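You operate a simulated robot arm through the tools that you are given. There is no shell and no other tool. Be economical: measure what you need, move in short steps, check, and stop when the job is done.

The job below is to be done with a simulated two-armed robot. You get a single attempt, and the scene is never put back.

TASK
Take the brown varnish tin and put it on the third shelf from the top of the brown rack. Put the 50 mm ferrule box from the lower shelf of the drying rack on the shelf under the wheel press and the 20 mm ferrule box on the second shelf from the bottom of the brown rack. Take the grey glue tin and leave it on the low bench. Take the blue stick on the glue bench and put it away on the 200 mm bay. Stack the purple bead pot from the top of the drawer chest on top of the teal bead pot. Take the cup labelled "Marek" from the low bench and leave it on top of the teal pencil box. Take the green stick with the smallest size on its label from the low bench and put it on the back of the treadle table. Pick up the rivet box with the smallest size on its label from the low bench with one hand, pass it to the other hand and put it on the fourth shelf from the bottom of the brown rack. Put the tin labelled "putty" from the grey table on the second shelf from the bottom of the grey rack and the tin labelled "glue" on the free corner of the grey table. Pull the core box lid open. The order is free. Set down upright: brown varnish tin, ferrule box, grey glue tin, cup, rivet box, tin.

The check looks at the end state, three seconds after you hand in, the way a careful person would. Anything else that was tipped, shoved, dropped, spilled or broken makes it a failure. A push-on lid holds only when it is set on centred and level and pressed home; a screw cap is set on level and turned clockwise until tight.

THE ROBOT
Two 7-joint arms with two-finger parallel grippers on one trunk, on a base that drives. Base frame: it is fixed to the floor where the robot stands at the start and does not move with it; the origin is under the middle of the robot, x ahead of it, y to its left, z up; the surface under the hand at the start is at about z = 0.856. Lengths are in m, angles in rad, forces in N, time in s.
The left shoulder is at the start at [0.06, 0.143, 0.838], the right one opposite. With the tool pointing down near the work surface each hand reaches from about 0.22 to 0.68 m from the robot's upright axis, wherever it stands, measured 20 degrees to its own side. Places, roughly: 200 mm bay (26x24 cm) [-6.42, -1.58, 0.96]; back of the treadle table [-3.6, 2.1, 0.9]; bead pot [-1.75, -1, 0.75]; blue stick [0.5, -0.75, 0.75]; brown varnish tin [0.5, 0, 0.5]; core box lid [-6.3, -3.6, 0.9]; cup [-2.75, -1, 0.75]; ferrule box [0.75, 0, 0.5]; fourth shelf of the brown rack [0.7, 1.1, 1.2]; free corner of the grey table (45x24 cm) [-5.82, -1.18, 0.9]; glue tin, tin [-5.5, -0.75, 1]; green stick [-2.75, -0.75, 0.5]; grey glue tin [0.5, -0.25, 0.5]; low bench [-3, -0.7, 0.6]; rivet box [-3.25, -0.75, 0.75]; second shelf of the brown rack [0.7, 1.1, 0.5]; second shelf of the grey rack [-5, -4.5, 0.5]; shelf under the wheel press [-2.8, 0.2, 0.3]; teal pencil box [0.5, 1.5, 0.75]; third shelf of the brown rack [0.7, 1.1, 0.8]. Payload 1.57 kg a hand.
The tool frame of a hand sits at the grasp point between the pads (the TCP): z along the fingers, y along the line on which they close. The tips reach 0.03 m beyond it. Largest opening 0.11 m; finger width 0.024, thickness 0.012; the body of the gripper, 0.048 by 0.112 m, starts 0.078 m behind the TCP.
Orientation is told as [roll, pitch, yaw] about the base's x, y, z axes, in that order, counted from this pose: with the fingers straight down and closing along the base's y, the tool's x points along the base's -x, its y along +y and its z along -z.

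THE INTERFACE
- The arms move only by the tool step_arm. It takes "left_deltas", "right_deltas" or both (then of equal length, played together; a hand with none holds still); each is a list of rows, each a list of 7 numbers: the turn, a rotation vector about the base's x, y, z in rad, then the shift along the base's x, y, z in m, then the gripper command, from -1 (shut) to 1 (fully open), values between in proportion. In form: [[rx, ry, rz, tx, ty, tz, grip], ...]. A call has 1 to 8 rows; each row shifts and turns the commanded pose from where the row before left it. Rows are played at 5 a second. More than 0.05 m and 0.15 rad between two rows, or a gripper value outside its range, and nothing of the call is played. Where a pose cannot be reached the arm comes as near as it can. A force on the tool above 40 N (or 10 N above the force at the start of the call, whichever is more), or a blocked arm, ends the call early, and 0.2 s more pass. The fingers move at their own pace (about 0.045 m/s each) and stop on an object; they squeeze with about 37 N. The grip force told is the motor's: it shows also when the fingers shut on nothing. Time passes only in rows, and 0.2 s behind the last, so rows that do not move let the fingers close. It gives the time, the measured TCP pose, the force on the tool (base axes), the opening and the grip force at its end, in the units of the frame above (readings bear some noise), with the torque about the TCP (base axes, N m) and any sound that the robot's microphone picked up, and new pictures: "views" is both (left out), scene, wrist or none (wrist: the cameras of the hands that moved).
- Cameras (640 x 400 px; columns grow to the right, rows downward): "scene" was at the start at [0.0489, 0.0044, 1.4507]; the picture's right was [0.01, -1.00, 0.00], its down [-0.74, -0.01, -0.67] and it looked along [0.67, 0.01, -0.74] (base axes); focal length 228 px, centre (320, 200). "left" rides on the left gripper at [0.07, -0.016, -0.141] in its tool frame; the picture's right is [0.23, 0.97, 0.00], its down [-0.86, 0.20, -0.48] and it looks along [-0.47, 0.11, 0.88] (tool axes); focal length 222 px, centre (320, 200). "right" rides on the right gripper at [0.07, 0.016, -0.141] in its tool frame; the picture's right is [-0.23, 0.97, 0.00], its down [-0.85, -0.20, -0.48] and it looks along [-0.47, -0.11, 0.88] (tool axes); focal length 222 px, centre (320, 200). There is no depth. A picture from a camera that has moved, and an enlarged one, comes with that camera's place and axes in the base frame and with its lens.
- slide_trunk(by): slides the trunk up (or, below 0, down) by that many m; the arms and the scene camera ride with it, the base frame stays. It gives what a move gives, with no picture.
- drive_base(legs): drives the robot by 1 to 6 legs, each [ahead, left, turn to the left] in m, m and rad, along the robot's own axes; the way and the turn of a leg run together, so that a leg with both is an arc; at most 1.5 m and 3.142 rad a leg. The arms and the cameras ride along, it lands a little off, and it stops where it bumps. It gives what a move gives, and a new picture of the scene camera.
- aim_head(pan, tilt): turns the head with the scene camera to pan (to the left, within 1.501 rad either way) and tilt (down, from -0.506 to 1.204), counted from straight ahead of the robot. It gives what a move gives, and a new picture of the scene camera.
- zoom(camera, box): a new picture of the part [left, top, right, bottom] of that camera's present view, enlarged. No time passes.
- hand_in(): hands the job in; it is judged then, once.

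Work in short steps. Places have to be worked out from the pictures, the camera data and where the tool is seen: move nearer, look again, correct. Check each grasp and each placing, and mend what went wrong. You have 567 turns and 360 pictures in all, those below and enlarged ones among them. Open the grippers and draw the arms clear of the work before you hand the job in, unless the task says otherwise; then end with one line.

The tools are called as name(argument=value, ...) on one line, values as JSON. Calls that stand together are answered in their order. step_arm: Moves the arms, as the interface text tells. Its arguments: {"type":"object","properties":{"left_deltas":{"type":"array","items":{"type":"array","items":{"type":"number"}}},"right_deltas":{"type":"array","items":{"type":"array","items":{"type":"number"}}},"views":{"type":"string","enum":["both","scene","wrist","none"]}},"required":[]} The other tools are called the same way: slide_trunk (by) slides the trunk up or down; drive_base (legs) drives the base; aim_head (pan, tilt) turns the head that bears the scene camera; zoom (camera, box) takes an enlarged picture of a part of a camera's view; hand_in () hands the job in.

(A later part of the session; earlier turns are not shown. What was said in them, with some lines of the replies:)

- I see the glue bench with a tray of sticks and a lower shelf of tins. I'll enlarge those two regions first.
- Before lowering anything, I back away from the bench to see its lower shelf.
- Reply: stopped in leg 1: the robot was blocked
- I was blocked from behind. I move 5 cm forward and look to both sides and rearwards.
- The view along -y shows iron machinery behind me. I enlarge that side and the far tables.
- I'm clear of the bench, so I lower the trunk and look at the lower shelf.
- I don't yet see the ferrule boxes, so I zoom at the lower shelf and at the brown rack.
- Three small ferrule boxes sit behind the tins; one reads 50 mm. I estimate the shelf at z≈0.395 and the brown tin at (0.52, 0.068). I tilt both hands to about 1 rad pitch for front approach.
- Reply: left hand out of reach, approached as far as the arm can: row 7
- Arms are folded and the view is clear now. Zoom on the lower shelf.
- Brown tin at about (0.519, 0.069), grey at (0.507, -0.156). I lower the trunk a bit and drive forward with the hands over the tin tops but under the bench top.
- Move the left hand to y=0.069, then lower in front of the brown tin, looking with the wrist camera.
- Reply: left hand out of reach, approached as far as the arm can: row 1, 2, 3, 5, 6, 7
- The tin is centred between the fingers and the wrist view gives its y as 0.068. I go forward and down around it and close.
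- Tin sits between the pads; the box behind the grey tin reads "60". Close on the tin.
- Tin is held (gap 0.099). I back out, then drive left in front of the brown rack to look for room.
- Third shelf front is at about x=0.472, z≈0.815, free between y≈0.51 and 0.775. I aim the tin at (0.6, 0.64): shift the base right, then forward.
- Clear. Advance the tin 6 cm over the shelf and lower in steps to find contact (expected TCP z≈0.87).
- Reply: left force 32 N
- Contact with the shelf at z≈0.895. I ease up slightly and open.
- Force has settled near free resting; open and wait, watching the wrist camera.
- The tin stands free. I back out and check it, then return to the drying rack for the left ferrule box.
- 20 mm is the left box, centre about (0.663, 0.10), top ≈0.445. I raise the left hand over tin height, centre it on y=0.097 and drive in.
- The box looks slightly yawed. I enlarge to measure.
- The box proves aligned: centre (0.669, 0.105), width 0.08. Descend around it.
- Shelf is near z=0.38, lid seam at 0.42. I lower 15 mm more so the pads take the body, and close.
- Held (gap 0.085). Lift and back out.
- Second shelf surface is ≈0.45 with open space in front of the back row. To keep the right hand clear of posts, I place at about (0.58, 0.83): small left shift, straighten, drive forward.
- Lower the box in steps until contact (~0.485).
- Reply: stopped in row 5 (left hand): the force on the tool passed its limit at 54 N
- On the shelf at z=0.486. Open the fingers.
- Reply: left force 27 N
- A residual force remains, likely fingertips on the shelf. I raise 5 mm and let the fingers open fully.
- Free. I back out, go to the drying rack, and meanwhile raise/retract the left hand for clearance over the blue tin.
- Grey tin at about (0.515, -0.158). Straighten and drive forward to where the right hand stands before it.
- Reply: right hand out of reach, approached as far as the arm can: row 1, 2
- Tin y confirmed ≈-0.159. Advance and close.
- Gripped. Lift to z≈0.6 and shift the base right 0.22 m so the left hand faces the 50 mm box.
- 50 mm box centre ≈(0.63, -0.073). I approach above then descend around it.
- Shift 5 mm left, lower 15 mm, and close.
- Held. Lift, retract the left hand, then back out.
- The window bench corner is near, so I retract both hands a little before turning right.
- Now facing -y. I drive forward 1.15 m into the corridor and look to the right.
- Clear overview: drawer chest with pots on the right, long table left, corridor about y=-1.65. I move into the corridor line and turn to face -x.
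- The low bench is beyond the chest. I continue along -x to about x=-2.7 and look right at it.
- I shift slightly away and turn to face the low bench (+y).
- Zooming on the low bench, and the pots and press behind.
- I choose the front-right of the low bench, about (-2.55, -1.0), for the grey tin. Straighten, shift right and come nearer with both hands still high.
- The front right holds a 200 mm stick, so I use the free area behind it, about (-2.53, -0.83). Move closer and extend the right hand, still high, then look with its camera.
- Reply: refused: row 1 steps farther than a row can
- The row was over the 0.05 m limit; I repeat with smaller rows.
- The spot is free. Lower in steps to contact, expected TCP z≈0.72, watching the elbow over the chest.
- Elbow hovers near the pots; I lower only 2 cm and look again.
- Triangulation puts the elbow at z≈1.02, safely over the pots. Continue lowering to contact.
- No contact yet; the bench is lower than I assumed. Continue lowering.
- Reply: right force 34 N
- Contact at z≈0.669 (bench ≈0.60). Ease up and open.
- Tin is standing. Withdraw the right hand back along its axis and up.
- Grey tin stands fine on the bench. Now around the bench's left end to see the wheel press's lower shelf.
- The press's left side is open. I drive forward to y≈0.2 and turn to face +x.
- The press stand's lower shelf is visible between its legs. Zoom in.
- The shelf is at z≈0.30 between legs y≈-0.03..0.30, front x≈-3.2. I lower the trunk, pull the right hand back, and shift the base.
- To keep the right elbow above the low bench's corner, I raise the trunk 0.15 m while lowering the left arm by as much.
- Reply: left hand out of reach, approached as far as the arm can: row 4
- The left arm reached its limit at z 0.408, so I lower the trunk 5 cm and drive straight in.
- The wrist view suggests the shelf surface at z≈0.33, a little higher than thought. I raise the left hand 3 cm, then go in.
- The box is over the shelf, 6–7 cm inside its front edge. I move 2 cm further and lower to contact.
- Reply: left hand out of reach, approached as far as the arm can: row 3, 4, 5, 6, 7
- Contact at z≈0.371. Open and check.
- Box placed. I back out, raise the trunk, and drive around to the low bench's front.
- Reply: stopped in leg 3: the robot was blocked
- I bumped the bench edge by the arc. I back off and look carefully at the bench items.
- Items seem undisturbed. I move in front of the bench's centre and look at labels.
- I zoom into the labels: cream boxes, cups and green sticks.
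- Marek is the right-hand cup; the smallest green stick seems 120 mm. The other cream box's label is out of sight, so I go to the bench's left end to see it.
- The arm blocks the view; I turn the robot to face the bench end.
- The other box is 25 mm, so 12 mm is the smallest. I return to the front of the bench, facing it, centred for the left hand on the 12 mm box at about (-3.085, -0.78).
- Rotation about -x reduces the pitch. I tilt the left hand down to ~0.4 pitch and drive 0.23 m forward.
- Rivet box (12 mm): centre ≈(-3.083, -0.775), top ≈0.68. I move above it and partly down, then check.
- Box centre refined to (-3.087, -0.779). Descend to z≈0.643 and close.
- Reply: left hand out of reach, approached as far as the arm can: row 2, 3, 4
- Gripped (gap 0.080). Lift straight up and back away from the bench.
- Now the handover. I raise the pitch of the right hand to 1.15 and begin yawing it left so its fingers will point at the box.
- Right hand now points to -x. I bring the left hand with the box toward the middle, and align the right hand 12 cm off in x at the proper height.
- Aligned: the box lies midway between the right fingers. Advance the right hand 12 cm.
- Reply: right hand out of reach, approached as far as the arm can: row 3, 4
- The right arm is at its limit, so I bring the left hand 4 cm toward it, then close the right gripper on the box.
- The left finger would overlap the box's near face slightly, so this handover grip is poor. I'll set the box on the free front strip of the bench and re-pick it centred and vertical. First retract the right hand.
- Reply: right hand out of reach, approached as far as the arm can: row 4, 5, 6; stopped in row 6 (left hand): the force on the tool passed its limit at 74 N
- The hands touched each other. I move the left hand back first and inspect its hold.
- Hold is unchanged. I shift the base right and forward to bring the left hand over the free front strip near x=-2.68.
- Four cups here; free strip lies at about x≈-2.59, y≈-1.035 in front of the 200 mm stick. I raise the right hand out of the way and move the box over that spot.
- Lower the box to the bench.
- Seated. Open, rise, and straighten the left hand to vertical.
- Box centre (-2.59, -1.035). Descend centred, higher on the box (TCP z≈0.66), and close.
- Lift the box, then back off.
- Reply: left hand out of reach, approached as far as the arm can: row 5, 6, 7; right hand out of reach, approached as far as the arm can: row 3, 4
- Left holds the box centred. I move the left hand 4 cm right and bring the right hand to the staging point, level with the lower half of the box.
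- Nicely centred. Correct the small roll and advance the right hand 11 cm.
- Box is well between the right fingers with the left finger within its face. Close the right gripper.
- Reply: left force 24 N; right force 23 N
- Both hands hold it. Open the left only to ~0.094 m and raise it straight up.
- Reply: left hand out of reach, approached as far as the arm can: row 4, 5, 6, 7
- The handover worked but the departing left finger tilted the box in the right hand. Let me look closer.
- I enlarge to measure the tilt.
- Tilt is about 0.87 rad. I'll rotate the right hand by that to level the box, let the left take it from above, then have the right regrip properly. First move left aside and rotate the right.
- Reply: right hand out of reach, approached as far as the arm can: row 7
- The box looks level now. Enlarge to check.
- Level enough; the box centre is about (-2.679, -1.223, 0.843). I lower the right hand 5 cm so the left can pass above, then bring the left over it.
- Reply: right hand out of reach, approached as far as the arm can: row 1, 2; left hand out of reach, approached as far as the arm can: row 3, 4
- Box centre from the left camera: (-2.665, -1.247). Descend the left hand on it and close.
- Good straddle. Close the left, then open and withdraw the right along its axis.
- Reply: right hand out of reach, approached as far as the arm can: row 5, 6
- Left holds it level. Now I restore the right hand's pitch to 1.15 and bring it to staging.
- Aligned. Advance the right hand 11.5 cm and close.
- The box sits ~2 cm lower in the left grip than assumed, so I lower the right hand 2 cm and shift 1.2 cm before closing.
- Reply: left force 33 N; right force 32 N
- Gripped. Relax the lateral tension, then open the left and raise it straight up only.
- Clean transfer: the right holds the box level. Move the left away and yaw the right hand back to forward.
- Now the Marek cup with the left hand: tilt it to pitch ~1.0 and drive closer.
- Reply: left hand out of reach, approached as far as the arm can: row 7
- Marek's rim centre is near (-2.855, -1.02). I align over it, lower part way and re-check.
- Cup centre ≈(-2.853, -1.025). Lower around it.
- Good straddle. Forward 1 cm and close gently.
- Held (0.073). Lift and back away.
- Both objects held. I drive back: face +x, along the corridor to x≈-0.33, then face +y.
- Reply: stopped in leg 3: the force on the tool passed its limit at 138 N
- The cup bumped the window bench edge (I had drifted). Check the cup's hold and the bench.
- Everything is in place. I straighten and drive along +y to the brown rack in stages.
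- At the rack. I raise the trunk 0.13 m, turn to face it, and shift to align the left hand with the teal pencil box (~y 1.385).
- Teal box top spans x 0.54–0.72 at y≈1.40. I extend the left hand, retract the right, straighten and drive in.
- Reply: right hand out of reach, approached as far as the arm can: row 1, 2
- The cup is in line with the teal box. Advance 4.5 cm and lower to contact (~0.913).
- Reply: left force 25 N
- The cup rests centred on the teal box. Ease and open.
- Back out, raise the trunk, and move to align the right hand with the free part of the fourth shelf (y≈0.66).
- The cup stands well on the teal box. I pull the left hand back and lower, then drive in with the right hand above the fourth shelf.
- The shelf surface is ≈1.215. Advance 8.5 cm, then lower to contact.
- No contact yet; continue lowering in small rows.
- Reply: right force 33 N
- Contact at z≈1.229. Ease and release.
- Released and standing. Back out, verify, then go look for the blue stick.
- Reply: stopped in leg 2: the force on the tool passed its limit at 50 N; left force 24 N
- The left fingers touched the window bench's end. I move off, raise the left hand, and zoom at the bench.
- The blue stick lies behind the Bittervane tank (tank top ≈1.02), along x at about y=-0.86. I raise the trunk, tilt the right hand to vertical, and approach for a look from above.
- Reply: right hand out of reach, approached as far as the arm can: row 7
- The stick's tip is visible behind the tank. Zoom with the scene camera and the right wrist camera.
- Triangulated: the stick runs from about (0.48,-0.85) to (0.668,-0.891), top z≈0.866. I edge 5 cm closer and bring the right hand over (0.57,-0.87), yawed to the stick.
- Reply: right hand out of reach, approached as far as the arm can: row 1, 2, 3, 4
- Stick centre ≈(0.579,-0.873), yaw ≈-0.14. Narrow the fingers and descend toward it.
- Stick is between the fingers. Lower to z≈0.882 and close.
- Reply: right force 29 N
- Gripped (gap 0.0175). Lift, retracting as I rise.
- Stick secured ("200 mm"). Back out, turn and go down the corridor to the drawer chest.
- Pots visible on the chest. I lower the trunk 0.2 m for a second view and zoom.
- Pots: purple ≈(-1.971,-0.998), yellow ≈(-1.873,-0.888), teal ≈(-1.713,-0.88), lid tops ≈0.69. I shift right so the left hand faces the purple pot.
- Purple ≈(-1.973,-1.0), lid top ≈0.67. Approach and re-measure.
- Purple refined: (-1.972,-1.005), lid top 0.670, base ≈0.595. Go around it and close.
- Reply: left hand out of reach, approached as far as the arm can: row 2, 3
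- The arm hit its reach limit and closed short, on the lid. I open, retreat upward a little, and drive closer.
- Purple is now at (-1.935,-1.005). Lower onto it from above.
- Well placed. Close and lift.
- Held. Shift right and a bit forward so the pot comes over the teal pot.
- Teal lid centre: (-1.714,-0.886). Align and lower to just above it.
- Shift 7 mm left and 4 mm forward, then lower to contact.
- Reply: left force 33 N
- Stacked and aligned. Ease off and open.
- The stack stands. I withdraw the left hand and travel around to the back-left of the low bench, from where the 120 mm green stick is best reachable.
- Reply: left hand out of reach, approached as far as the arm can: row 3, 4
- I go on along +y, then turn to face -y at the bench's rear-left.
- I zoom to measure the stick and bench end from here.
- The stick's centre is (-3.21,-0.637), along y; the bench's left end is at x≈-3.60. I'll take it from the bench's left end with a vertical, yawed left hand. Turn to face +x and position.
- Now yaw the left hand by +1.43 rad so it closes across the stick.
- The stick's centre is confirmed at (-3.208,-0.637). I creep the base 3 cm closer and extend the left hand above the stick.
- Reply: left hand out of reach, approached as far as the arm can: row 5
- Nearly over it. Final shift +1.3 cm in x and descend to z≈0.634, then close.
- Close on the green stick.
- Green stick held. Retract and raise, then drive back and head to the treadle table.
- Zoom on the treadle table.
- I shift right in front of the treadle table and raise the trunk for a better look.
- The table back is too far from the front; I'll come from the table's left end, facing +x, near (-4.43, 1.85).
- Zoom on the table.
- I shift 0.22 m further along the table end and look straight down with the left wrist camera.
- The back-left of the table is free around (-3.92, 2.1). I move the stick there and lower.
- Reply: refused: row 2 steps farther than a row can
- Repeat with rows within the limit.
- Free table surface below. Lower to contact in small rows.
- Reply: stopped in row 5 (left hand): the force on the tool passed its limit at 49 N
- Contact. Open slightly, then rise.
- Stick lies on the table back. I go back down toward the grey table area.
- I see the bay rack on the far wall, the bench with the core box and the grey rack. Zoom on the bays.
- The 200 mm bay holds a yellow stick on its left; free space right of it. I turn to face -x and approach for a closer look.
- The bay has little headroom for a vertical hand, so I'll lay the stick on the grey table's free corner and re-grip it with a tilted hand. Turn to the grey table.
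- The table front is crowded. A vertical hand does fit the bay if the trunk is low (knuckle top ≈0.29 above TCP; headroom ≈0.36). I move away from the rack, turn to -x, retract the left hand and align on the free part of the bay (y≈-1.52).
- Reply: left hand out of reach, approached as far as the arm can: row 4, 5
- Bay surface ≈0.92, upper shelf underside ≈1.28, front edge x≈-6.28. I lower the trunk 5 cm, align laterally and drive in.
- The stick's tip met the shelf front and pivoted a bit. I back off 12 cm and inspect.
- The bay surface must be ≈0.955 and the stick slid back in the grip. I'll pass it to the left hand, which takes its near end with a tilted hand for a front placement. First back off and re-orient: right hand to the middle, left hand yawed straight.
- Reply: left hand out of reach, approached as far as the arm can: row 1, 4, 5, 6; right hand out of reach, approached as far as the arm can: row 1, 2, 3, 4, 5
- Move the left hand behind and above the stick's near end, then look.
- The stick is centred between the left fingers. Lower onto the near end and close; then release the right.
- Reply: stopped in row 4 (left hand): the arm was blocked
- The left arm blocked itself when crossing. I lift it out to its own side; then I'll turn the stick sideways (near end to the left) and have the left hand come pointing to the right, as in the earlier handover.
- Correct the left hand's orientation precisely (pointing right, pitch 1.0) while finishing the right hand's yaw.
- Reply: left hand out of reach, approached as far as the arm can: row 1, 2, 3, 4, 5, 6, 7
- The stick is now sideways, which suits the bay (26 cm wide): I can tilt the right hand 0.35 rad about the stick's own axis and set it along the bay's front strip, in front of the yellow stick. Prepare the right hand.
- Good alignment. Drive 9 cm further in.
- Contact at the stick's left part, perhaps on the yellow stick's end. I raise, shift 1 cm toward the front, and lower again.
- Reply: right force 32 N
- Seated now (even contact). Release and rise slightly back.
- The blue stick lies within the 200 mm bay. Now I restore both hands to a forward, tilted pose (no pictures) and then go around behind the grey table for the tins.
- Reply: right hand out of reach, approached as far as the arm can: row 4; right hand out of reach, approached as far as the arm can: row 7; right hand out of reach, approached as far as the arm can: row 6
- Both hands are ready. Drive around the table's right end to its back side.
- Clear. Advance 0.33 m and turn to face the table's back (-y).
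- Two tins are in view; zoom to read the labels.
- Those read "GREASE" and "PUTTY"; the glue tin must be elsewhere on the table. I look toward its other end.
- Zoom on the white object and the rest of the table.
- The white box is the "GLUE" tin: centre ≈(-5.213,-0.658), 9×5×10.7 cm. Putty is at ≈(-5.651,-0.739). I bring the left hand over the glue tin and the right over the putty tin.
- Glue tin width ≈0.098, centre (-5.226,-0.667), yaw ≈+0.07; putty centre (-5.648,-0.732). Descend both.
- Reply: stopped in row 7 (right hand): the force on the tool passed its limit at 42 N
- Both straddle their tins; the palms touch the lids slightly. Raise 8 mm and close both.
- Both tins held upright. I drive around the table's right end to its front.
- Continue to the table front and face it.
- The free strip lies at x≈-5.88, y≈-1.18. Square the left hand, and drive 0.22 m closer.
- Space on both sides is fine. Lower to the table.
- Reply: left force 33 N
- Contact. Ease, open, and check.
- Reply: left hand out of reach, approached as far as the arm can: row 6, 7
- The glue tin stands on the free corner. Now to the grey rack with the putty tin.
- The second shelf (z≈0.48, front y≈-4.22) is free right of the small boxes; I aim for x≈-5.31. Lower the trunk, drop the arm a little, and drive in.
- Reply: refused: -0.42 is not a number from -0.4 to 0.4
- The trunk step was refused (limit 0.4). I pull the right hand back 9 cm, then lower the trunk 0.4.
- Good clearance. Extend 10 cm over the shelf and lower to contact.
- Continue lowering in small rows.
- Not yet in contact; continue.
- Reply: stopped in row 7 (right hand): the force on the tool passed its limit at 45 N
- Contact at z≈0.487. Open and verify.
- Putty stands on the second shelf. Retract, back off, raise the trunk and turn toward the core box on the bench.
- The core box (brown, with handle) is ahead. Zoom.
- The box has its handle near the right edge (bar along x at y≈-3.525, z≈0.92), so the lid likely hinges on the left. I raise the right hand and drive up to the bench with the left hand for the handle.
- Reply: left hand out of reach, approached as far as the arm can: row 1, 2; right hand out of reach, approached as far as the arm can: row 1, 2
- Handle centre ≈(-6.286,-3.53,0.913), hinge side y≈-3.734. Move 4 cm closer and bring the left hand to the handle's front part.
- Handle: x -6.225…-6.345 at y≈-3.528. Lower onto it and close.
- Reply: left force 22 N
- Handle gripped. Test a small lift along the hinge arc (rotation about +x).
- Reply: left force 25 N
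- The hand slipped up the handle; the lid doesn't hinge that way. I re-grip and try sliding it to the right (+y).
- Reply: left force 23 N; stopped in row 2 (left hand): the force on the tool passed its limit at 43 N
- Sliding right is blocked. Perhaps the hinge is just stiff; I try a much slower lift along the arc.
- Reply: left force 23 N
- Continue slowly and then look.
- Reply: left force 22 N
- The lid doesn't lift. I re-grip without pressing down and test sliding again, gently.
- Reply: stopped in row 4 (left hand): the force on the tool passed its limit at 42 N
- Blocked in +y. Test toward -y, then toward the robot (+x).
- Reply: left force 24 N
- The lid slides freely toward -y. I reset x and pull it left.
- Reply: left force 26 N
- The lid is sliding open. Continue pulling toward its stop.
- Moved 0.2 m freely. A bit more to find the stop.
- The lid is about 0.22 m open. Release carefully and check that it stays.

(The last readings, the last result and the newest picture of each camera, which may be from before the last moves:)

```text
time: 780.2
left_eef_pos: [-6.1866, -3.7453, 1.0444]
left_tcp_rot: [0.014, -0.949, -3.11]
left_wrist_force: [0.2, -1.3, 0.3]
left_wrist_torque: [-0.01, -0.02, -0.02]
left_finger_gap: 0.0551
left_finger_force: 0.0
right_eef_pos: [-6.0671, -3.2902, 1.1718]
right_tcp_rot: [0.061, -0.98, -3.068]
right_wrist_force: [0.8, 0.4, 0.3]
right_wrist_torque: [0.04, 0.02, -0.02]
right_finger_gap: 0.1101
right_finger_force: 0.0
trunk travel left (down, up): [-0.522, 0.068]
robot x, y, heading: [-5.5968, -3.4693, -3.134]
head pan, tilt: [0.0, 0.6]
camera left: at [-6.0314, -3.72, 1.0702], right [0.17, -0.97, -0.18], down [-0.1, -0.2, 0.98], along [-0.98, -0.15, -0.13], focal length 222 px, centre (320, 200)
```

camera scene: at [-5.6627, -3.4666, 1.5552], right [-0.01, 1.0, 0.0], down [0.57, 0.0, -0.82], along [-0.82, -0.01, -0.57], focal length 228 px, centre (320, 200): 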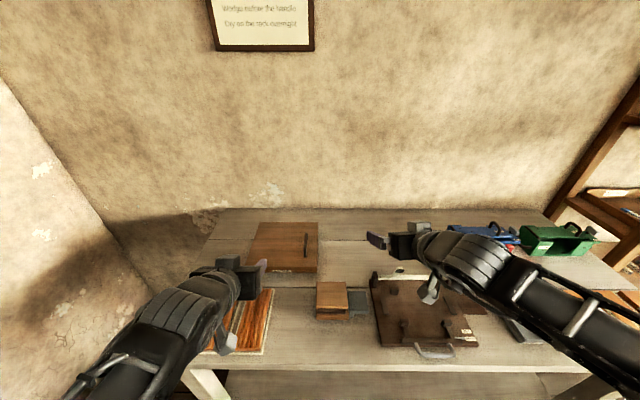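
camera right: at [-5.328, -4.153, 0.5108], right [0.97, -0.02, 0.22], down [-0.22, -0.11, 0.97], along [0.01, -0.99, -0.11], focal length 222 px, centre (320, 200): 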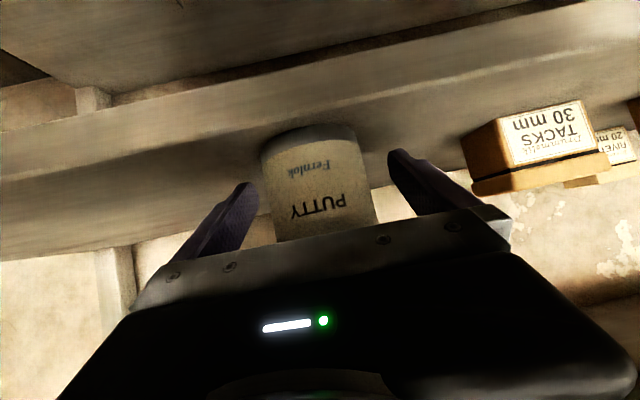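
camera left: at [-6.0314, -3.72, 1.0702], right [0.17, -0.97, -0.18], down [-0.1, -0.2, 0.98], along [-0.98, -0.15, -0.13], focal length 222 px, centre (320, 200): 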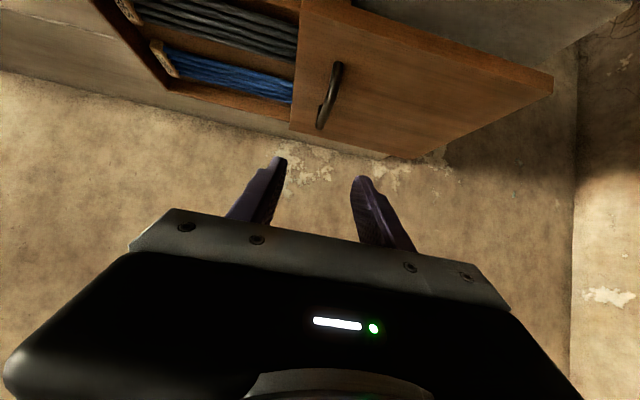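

The lid stays open and level. I open the grippers fully and back away from the bench.

step_arm(left_deltas=[[0, 0, 0, 0.04, 0.02, 0.02, 1], [0, 0, 0, 0.04, 0.02, 0.02, 1], [0, 0, 0, 0, 0, 0, 1]], views="none")

drive_base(legs=[[-0.4, 0, 0]])

zoom(camera="scene", box=[160, 120, 480, 280])

```text
time: 781.0
left_eef_pos: [-6.1044, -3.7033, 1.0818]
left_tcp_rot: [0.013, -0.949, -3.107]
left_wrist_force: [-0.3, -0.5, 0.1]
left_wrist_torque: [0.05, -0.03, -0.02]
left_finger_gap: 0.1102
left_finger_force: 0.2
right_eef_pos: [-6.0687, -3.2911, 1.1707]
right_tcp_rot: [0.059, -0.979, -3.066]
right_wrist_force: [-0.3, -0.3, 0.1]
right_wrist_torque: [0.01, -0.05, -0.06]
right_finger_gap: 0.1102
right_finger_force: 0.1
trunk travel left (down, up): [-0.522, 0.068]
robot x, y, heading: [-5.6012, -3.4733, -3.132]
head pan, tilt: [0.0, 0.6]
```

```text
time: 783.5
left_eef_pos: [-5.7008, -3.6997, 1.0839]
left_tcp_rot: [0.015, -0.952, -3.102]
left_wrist_force: [0.1, 0.2, 0.3]
left_wrist_torque: [-0.01, -0.01, 0.02]
left_finger_gap: 0.11
left_finger_force: 0.2
right_eef_pos: [-5.6653, -3.2858, 1.1711]
right_tcp_rot: [0.06, -0.978, -3.062]
right_wrist_force: [-0.8, 0.2, -0.4]
right_wrist_torque: [-0.02, 0.02, -0.02]
right_finger_gap: 0.1098
right_finger_force: 0.1
trunk travel left (down, up): [-0.522, 0.068]
robot x, y, heading: [-5.2008, -3.4626, -3.123]
head pan, tilt: [0.0, 0.6]
camera scene: at [-5.257, -3.4627, 1.5553], right [-0.02, 1.0, 0.0], down [0.56, 0.01, -0.83], along [-0.83, -0.01, -0.56], focal length 228 px, centre (320, 200)
```

scene: 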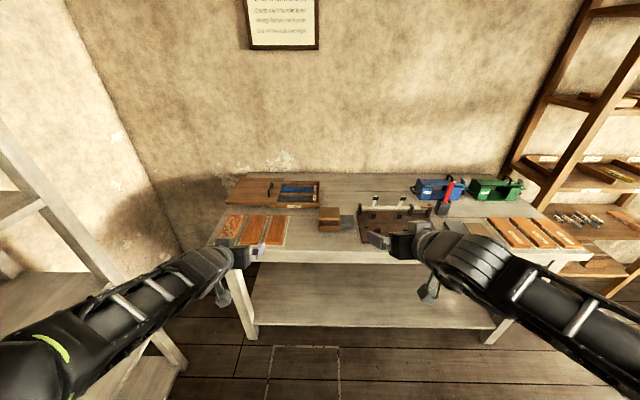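

```text
2.00 times, centred on (320, 200) of scene
camera zoom: at [-5.257, -3.4627, 1.5553], right [-0.02, 1.0, 0.0], down [0.56, 0.01, -0.83], along [-0.83, -0.01, -0.56], focal length 456 px, centre (320, 200)
```

zoom: 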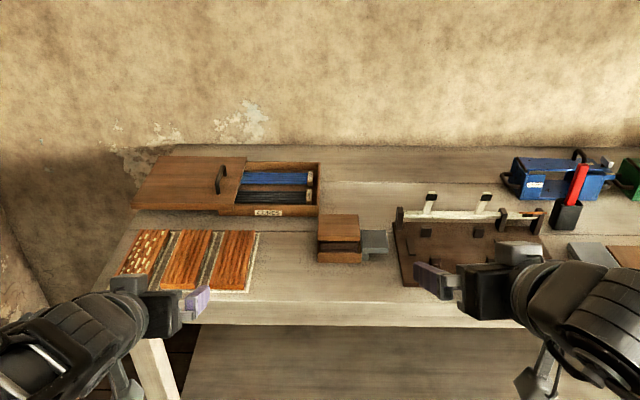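

The lid still covers about a quarter of the box. I go back and pull it further to its stop.

drive_base(legs=[[0.4, 0.01, -0.01]])

step_arm(left_deltas=[[0, 0, 0, -0.045, -0.015, 0, 0], [0, 0, 0, -0.045, -0.015, 0, 0], [0, 0, 0, -0.04, -0.01, -0.02, 0], [0, 0, 0, -0.02, 0, -0.03, 0], [0, 0, 0, 0, 0, 0, 0]], views="wrist")

```text
time: 785.9
left_eef_pos: [-6.0936, -3.7119, 1.0824]
left_tcp_rot: [0.014, -0.948, -3.109]
left_wrist_force: [-0.7, -0.5, -0.3]
left_wrist_torque: [0.02, 0.03, 0.01]
left_finger_gap: 0.1099
left_finger_force: 0.0
right_eef_pos: [-6.0571, -3.299, 1.1718]
right_tcp_rot: [0.06, -0.979, -3.067]
right_wrist_force: [-0.1, -1.1, 0.2]
right_wrist_torque: [0.02, -0.03, 0.01]
right_finger_gap: 0.1098
right_finger_force: 0.1
trunk travel left (down, up): [-0.522, 0.068]
robot x, y, heading: [-5.5891, -3.4798, -3.124]
head pan, tilt: [0.0, 0.6]
camera scene: at [-5.6498, -3.4777, 1.5552], right [-0.01, 1.0, 0.0], down [0.57, 0.01, -0.82], along [-0.82, -0.01, -0.57], focal length 228 px, centre (320, 200)
```

scene: 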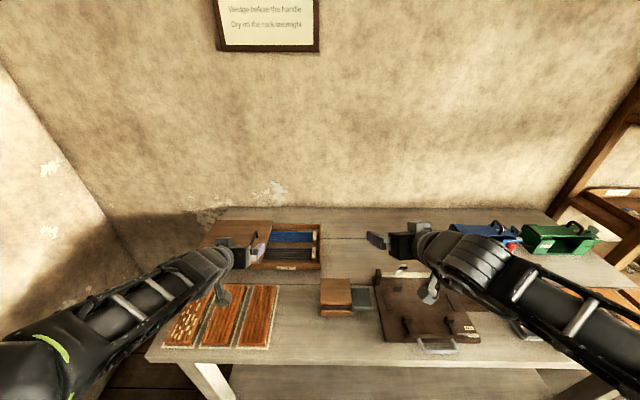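

```text
time: 787.1
left_eef_pos: [-6.2418, -3.7499, 1.0425]
left_tcp_rot: [0.02, -0.96, -3.108]
left_wrist_force: [-0.8, -0.3, -0.6]
left_wrist_torque: [-0.01, 0.0, -0.04]
left_finger_gap: 0.0551
left_finger_force: 0.1
left hand out of reach, approached as far as the arm can: row 4
right_eef_pos: [-6.0557, -3.2991, 1.1703]
right_tcp_rot: [0.061, -0.98, -3.068]
right_wrist_force: [0.3, 0.3, 0.3]
right_wrist_torque: [0.02, -0.01, -0.01]
right_finger_gap: 0.11
right_finger_force: 0.0
trunk travel left (down, up): [-0.522, 0.068]
robot x, y, heading: [-5.5895, -3.4794, -3.128]
head pan, tilt: [0.0, 0.6]
camera left: at [-6.0858, -3.7242, 1.0646], right [0.18, -0.97, -0.18], down [-0.09, -0.19, 0.98], along [-0.98, -0.16, -0.12], focal length 222 px, centre (320, 200)
```

left: 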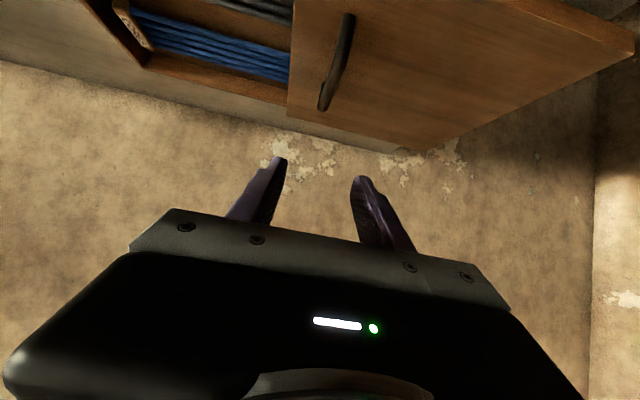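

Handle is aligned. Lower, grip, and pull further left.

step_arm(left_deltas=[[0, 0, 0, -0.004, 0.001, -0.04, 0], [0, 0, 0, -0.004, 0, -0.04, 0], [0, 0, 0, 0, 0, -0.03, 0], [0, 0, 0, 0, 0, -0.008, 0], [0, 0, 0, 0, 0, 0, -1], [0, 0, 0, 0, 0, 0, -1], [0, 0, 0, 0, 0, 0, -1]], views="none")

step_arm(left_deltas=[[0, 0, 0, 0, -0.01, 0, -1], [0, 0, 0, 0, -0.01, 0, -1], [0, 0, 0, 0, -0.01, 0, -1], [0, 0, 0, 0, -0.01, 0, -1], [0, 0, 0, 0, -0.01, 0, -1], [0, 0, 0, 0, 0, 0, -1]], views="wrist")

```text
time: 788.7
left_eef_pos: [-6.2476, -3.752, 0.9207]
left_tcp_rot: [0.016, -0.948, -3.109]
left_wrist_force: [0.2, -0.4, 0.4]
left_wrist_torque: [-0.06, 0.21, -0.13]
left_finger_gap: 0.0123
left_finger_force: 15.8
right_eef_pos: [-6.0567, -3.2982, 1.1705]
right_tcp_rot: [0.06, -0.98, -3.069]
right_wrist_force: [1.2, 0.2, 0.3]
right_wrist_torque: [0.04, 0.0, 0.02]
right_finger_gap: 0.1101
right_finger_force: 0.1
trunk travel left (down, up): [-0.522, 0.068]
robot x, y, heading: [-5.5899, -3.4814, -3.135]
head pan, tilt: [0.0, 0.6]
```

```text
time: 790.1
left_eef_pos: [-6.2464, -3.7668, 0.9206]
left_tcp_rot: [0.012, -0.95, -3.111]
left_wrist_force: [-24.5, 0.7, -7.0]
left_wrist_torque: [-0.16, -0.07, -0.27]
left_finger_gap: 0.0123
left_finger_force: 29.2
left hand out of reach, approached as far as the arm can: row 2, 3, 4, 5
right_eef_pos: [-6.0594, -3.2996, 1.1694]
right_tcp_rot: [0.062, -0.976, -3.069]
right_wrist_force: [-0.2, -0.9, 0.5]
right_wrist_torque: [-0.03, 0.03, -0.02]
right_finger_gap: 0.1099
right_finger_force: 0.0
trunk travel left (down, up): [-0.522, 0.068]
robot x, y, heading: [-5.5927, -3.4799, -3.124]
head pan, tilt: [0.0, 0.6]
camera left: at [-6.0916, -3.7432, 0.9468], right [0.17, -0.97, -0.18], down [-0.1, -0.2, 0.98], along [-0.98, -0.15, -0.13], focal length 222 px, centre (320, 200)
```

left: 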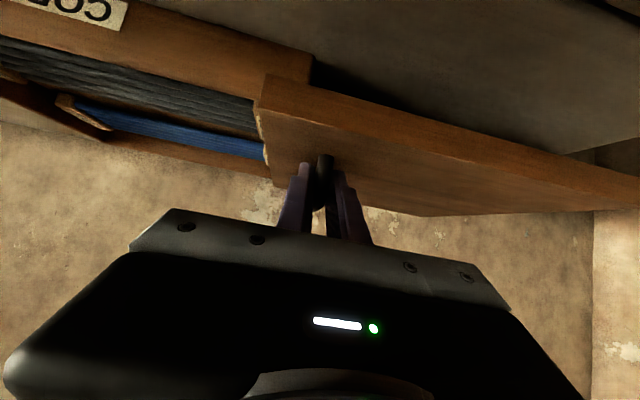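

The arm is at its reach limit; I pull with the base instead, a few centimetres left.

drive_base(legs=[[0, 0.05, 0]])

```text
time: 791.0
left_eef_pos: [-6.2453, -3.7791, 0.9216]
left_tcp_rot: [-0.006, -0.947, -3.133]
left_wrist_force: [1.4, -0.5, 0.4]
left_wrist_torque: [-0.18, 0.62, -0.26]
left_finger_gap: 0.012
left_finger_force: 29.0
right_eef_pos: [-6.0561, -3.3262, 1.1708]
right_tcp_rot: [0.063, -0.979, -3.07]
right_wrist_force: [1.2, -0.3, 0.1]
right_wrist_torque: [-0.03, 0.01, 0.05]
right_finger_gap: 0.1101
right_finger_force: 0.0
trunk travel left (down, up): [-0.522, 0.068]
robot x, y, heading: [-5.589, -3.506, -3.132]
head pan, tilt: [0.0, 0.6]
stopped in leg 1: the force on the tool passed its limit at 52 N (the readings are from after the stop); the commanded pose is now the measured one
camera scene: at [-5.6485, -3.5052, 1.5553], right [-0.01, 1.0, 0.0], down [0.56, 0.0, -0.83], along [-0.83, -0.01, -0.56], focal length 228 px, centre (320, 200)
```

scene: 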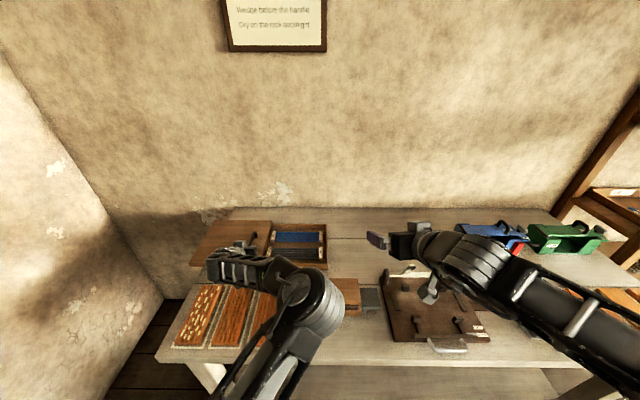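

It reached its stop: the box is fully open. Release and withdraw upward, then back.

step_arm(left_deltas=[[0, 0, 0, 0, 0.002, 0, -0.5], [0, 0, 0, 0, 0, 0, 0], [0, 0, 0, 0, 0, 0.03, 0], [0, 0, 0, 0, 0, 0.04, 0], [0, 0, 0, 0.03, 0, 0.03, 0.5], [0, 0, 0, 0.04, 0, 0.02, 1], [0, 0, 0, 0.04, 0, 0, 1], [0, 0, 0, 0, 0, 0, 1]], views="none")

drive_base(legs=[[-0.4, 0, 0]])

```text
time: 792.8
left_eef_pos: [-6.1332, -3.7782, 1.0424]
left_tcp_rot: [-0.007, -0.944, -3.129]
left_wrist_force: [0.5, 0.5, -0.5]
left_wrist_torque: [0.02, -0.01, 0.01]
left_finger_gap: 0.11
left_finger_force: 0.0
right_eef_pos: [-6.0567, -3.3272, 1.1712]
right_tcp_rot: [0.062, -0.979, -3.071]
right_wrist_force: [0.5, 0.4, -0.2]
right_wrist_torque: [-0.01, 0.01, 0.02]
right_finger_gap: 0.11
right_finger_force: 0.0
trunk travel left (down, up): [-0.522, 0.068]
robot x, y, heading: [-5.5916, -3.5105, -3.131]
head pan, tilt: [0.0, 0.6]
```

```text
time: 795.3
left_eef_pos: [-5.7272, -3.7792, 1.0427]
left_tcp_rot: [-0.006, -0.947, -3.118]
left_wrist_force: [-1.0, 0.2, 0.2]
left_wrist_torque: [-0.04, -0.01, 0.0]
left_finger_gap: 0.11
left_finger_force: 0.1
right_eef_pos: [-5.6558, -3.326, 1.1718]
right_tcp_rot: [0.06, -0.981, -3.059]
right_wrist_force: [-0.2, -0.5, 0.2]
right_wrist_torque: [0.0, 0.01, -0.01]
right_finger_gap: 0.1099
right_finger_force: 0.1
trunk travel left (down, up): [-0.522, 0.068]
robot x, y, heading: [-5.189, -3.5032, -3.121]
head pan, tilt: [0.0, 0.6]
camera scene: at [-5.2458, -3.5003, 1.5553], right [-0.02, 1.0, 0.0], down [0.56, 0.01, -0.83], along [-0.83, -0.02, -0.56], focal length 228 px, centre (320, 200)
```

scene: 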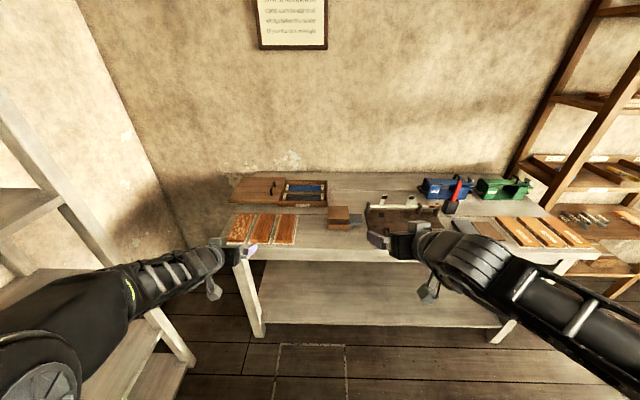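

The lid is fully open, both grippers are open and empty, and the arms are clear of the work. I hand the job in now.

hand_in()

```text
The job is handed in.
```

I handed in with every item of the task done, though I did not go back for a final look at everything. Twice a held object or the fingers touched the window bench, and the base nudged the low bench once; I saw nothing displaced.
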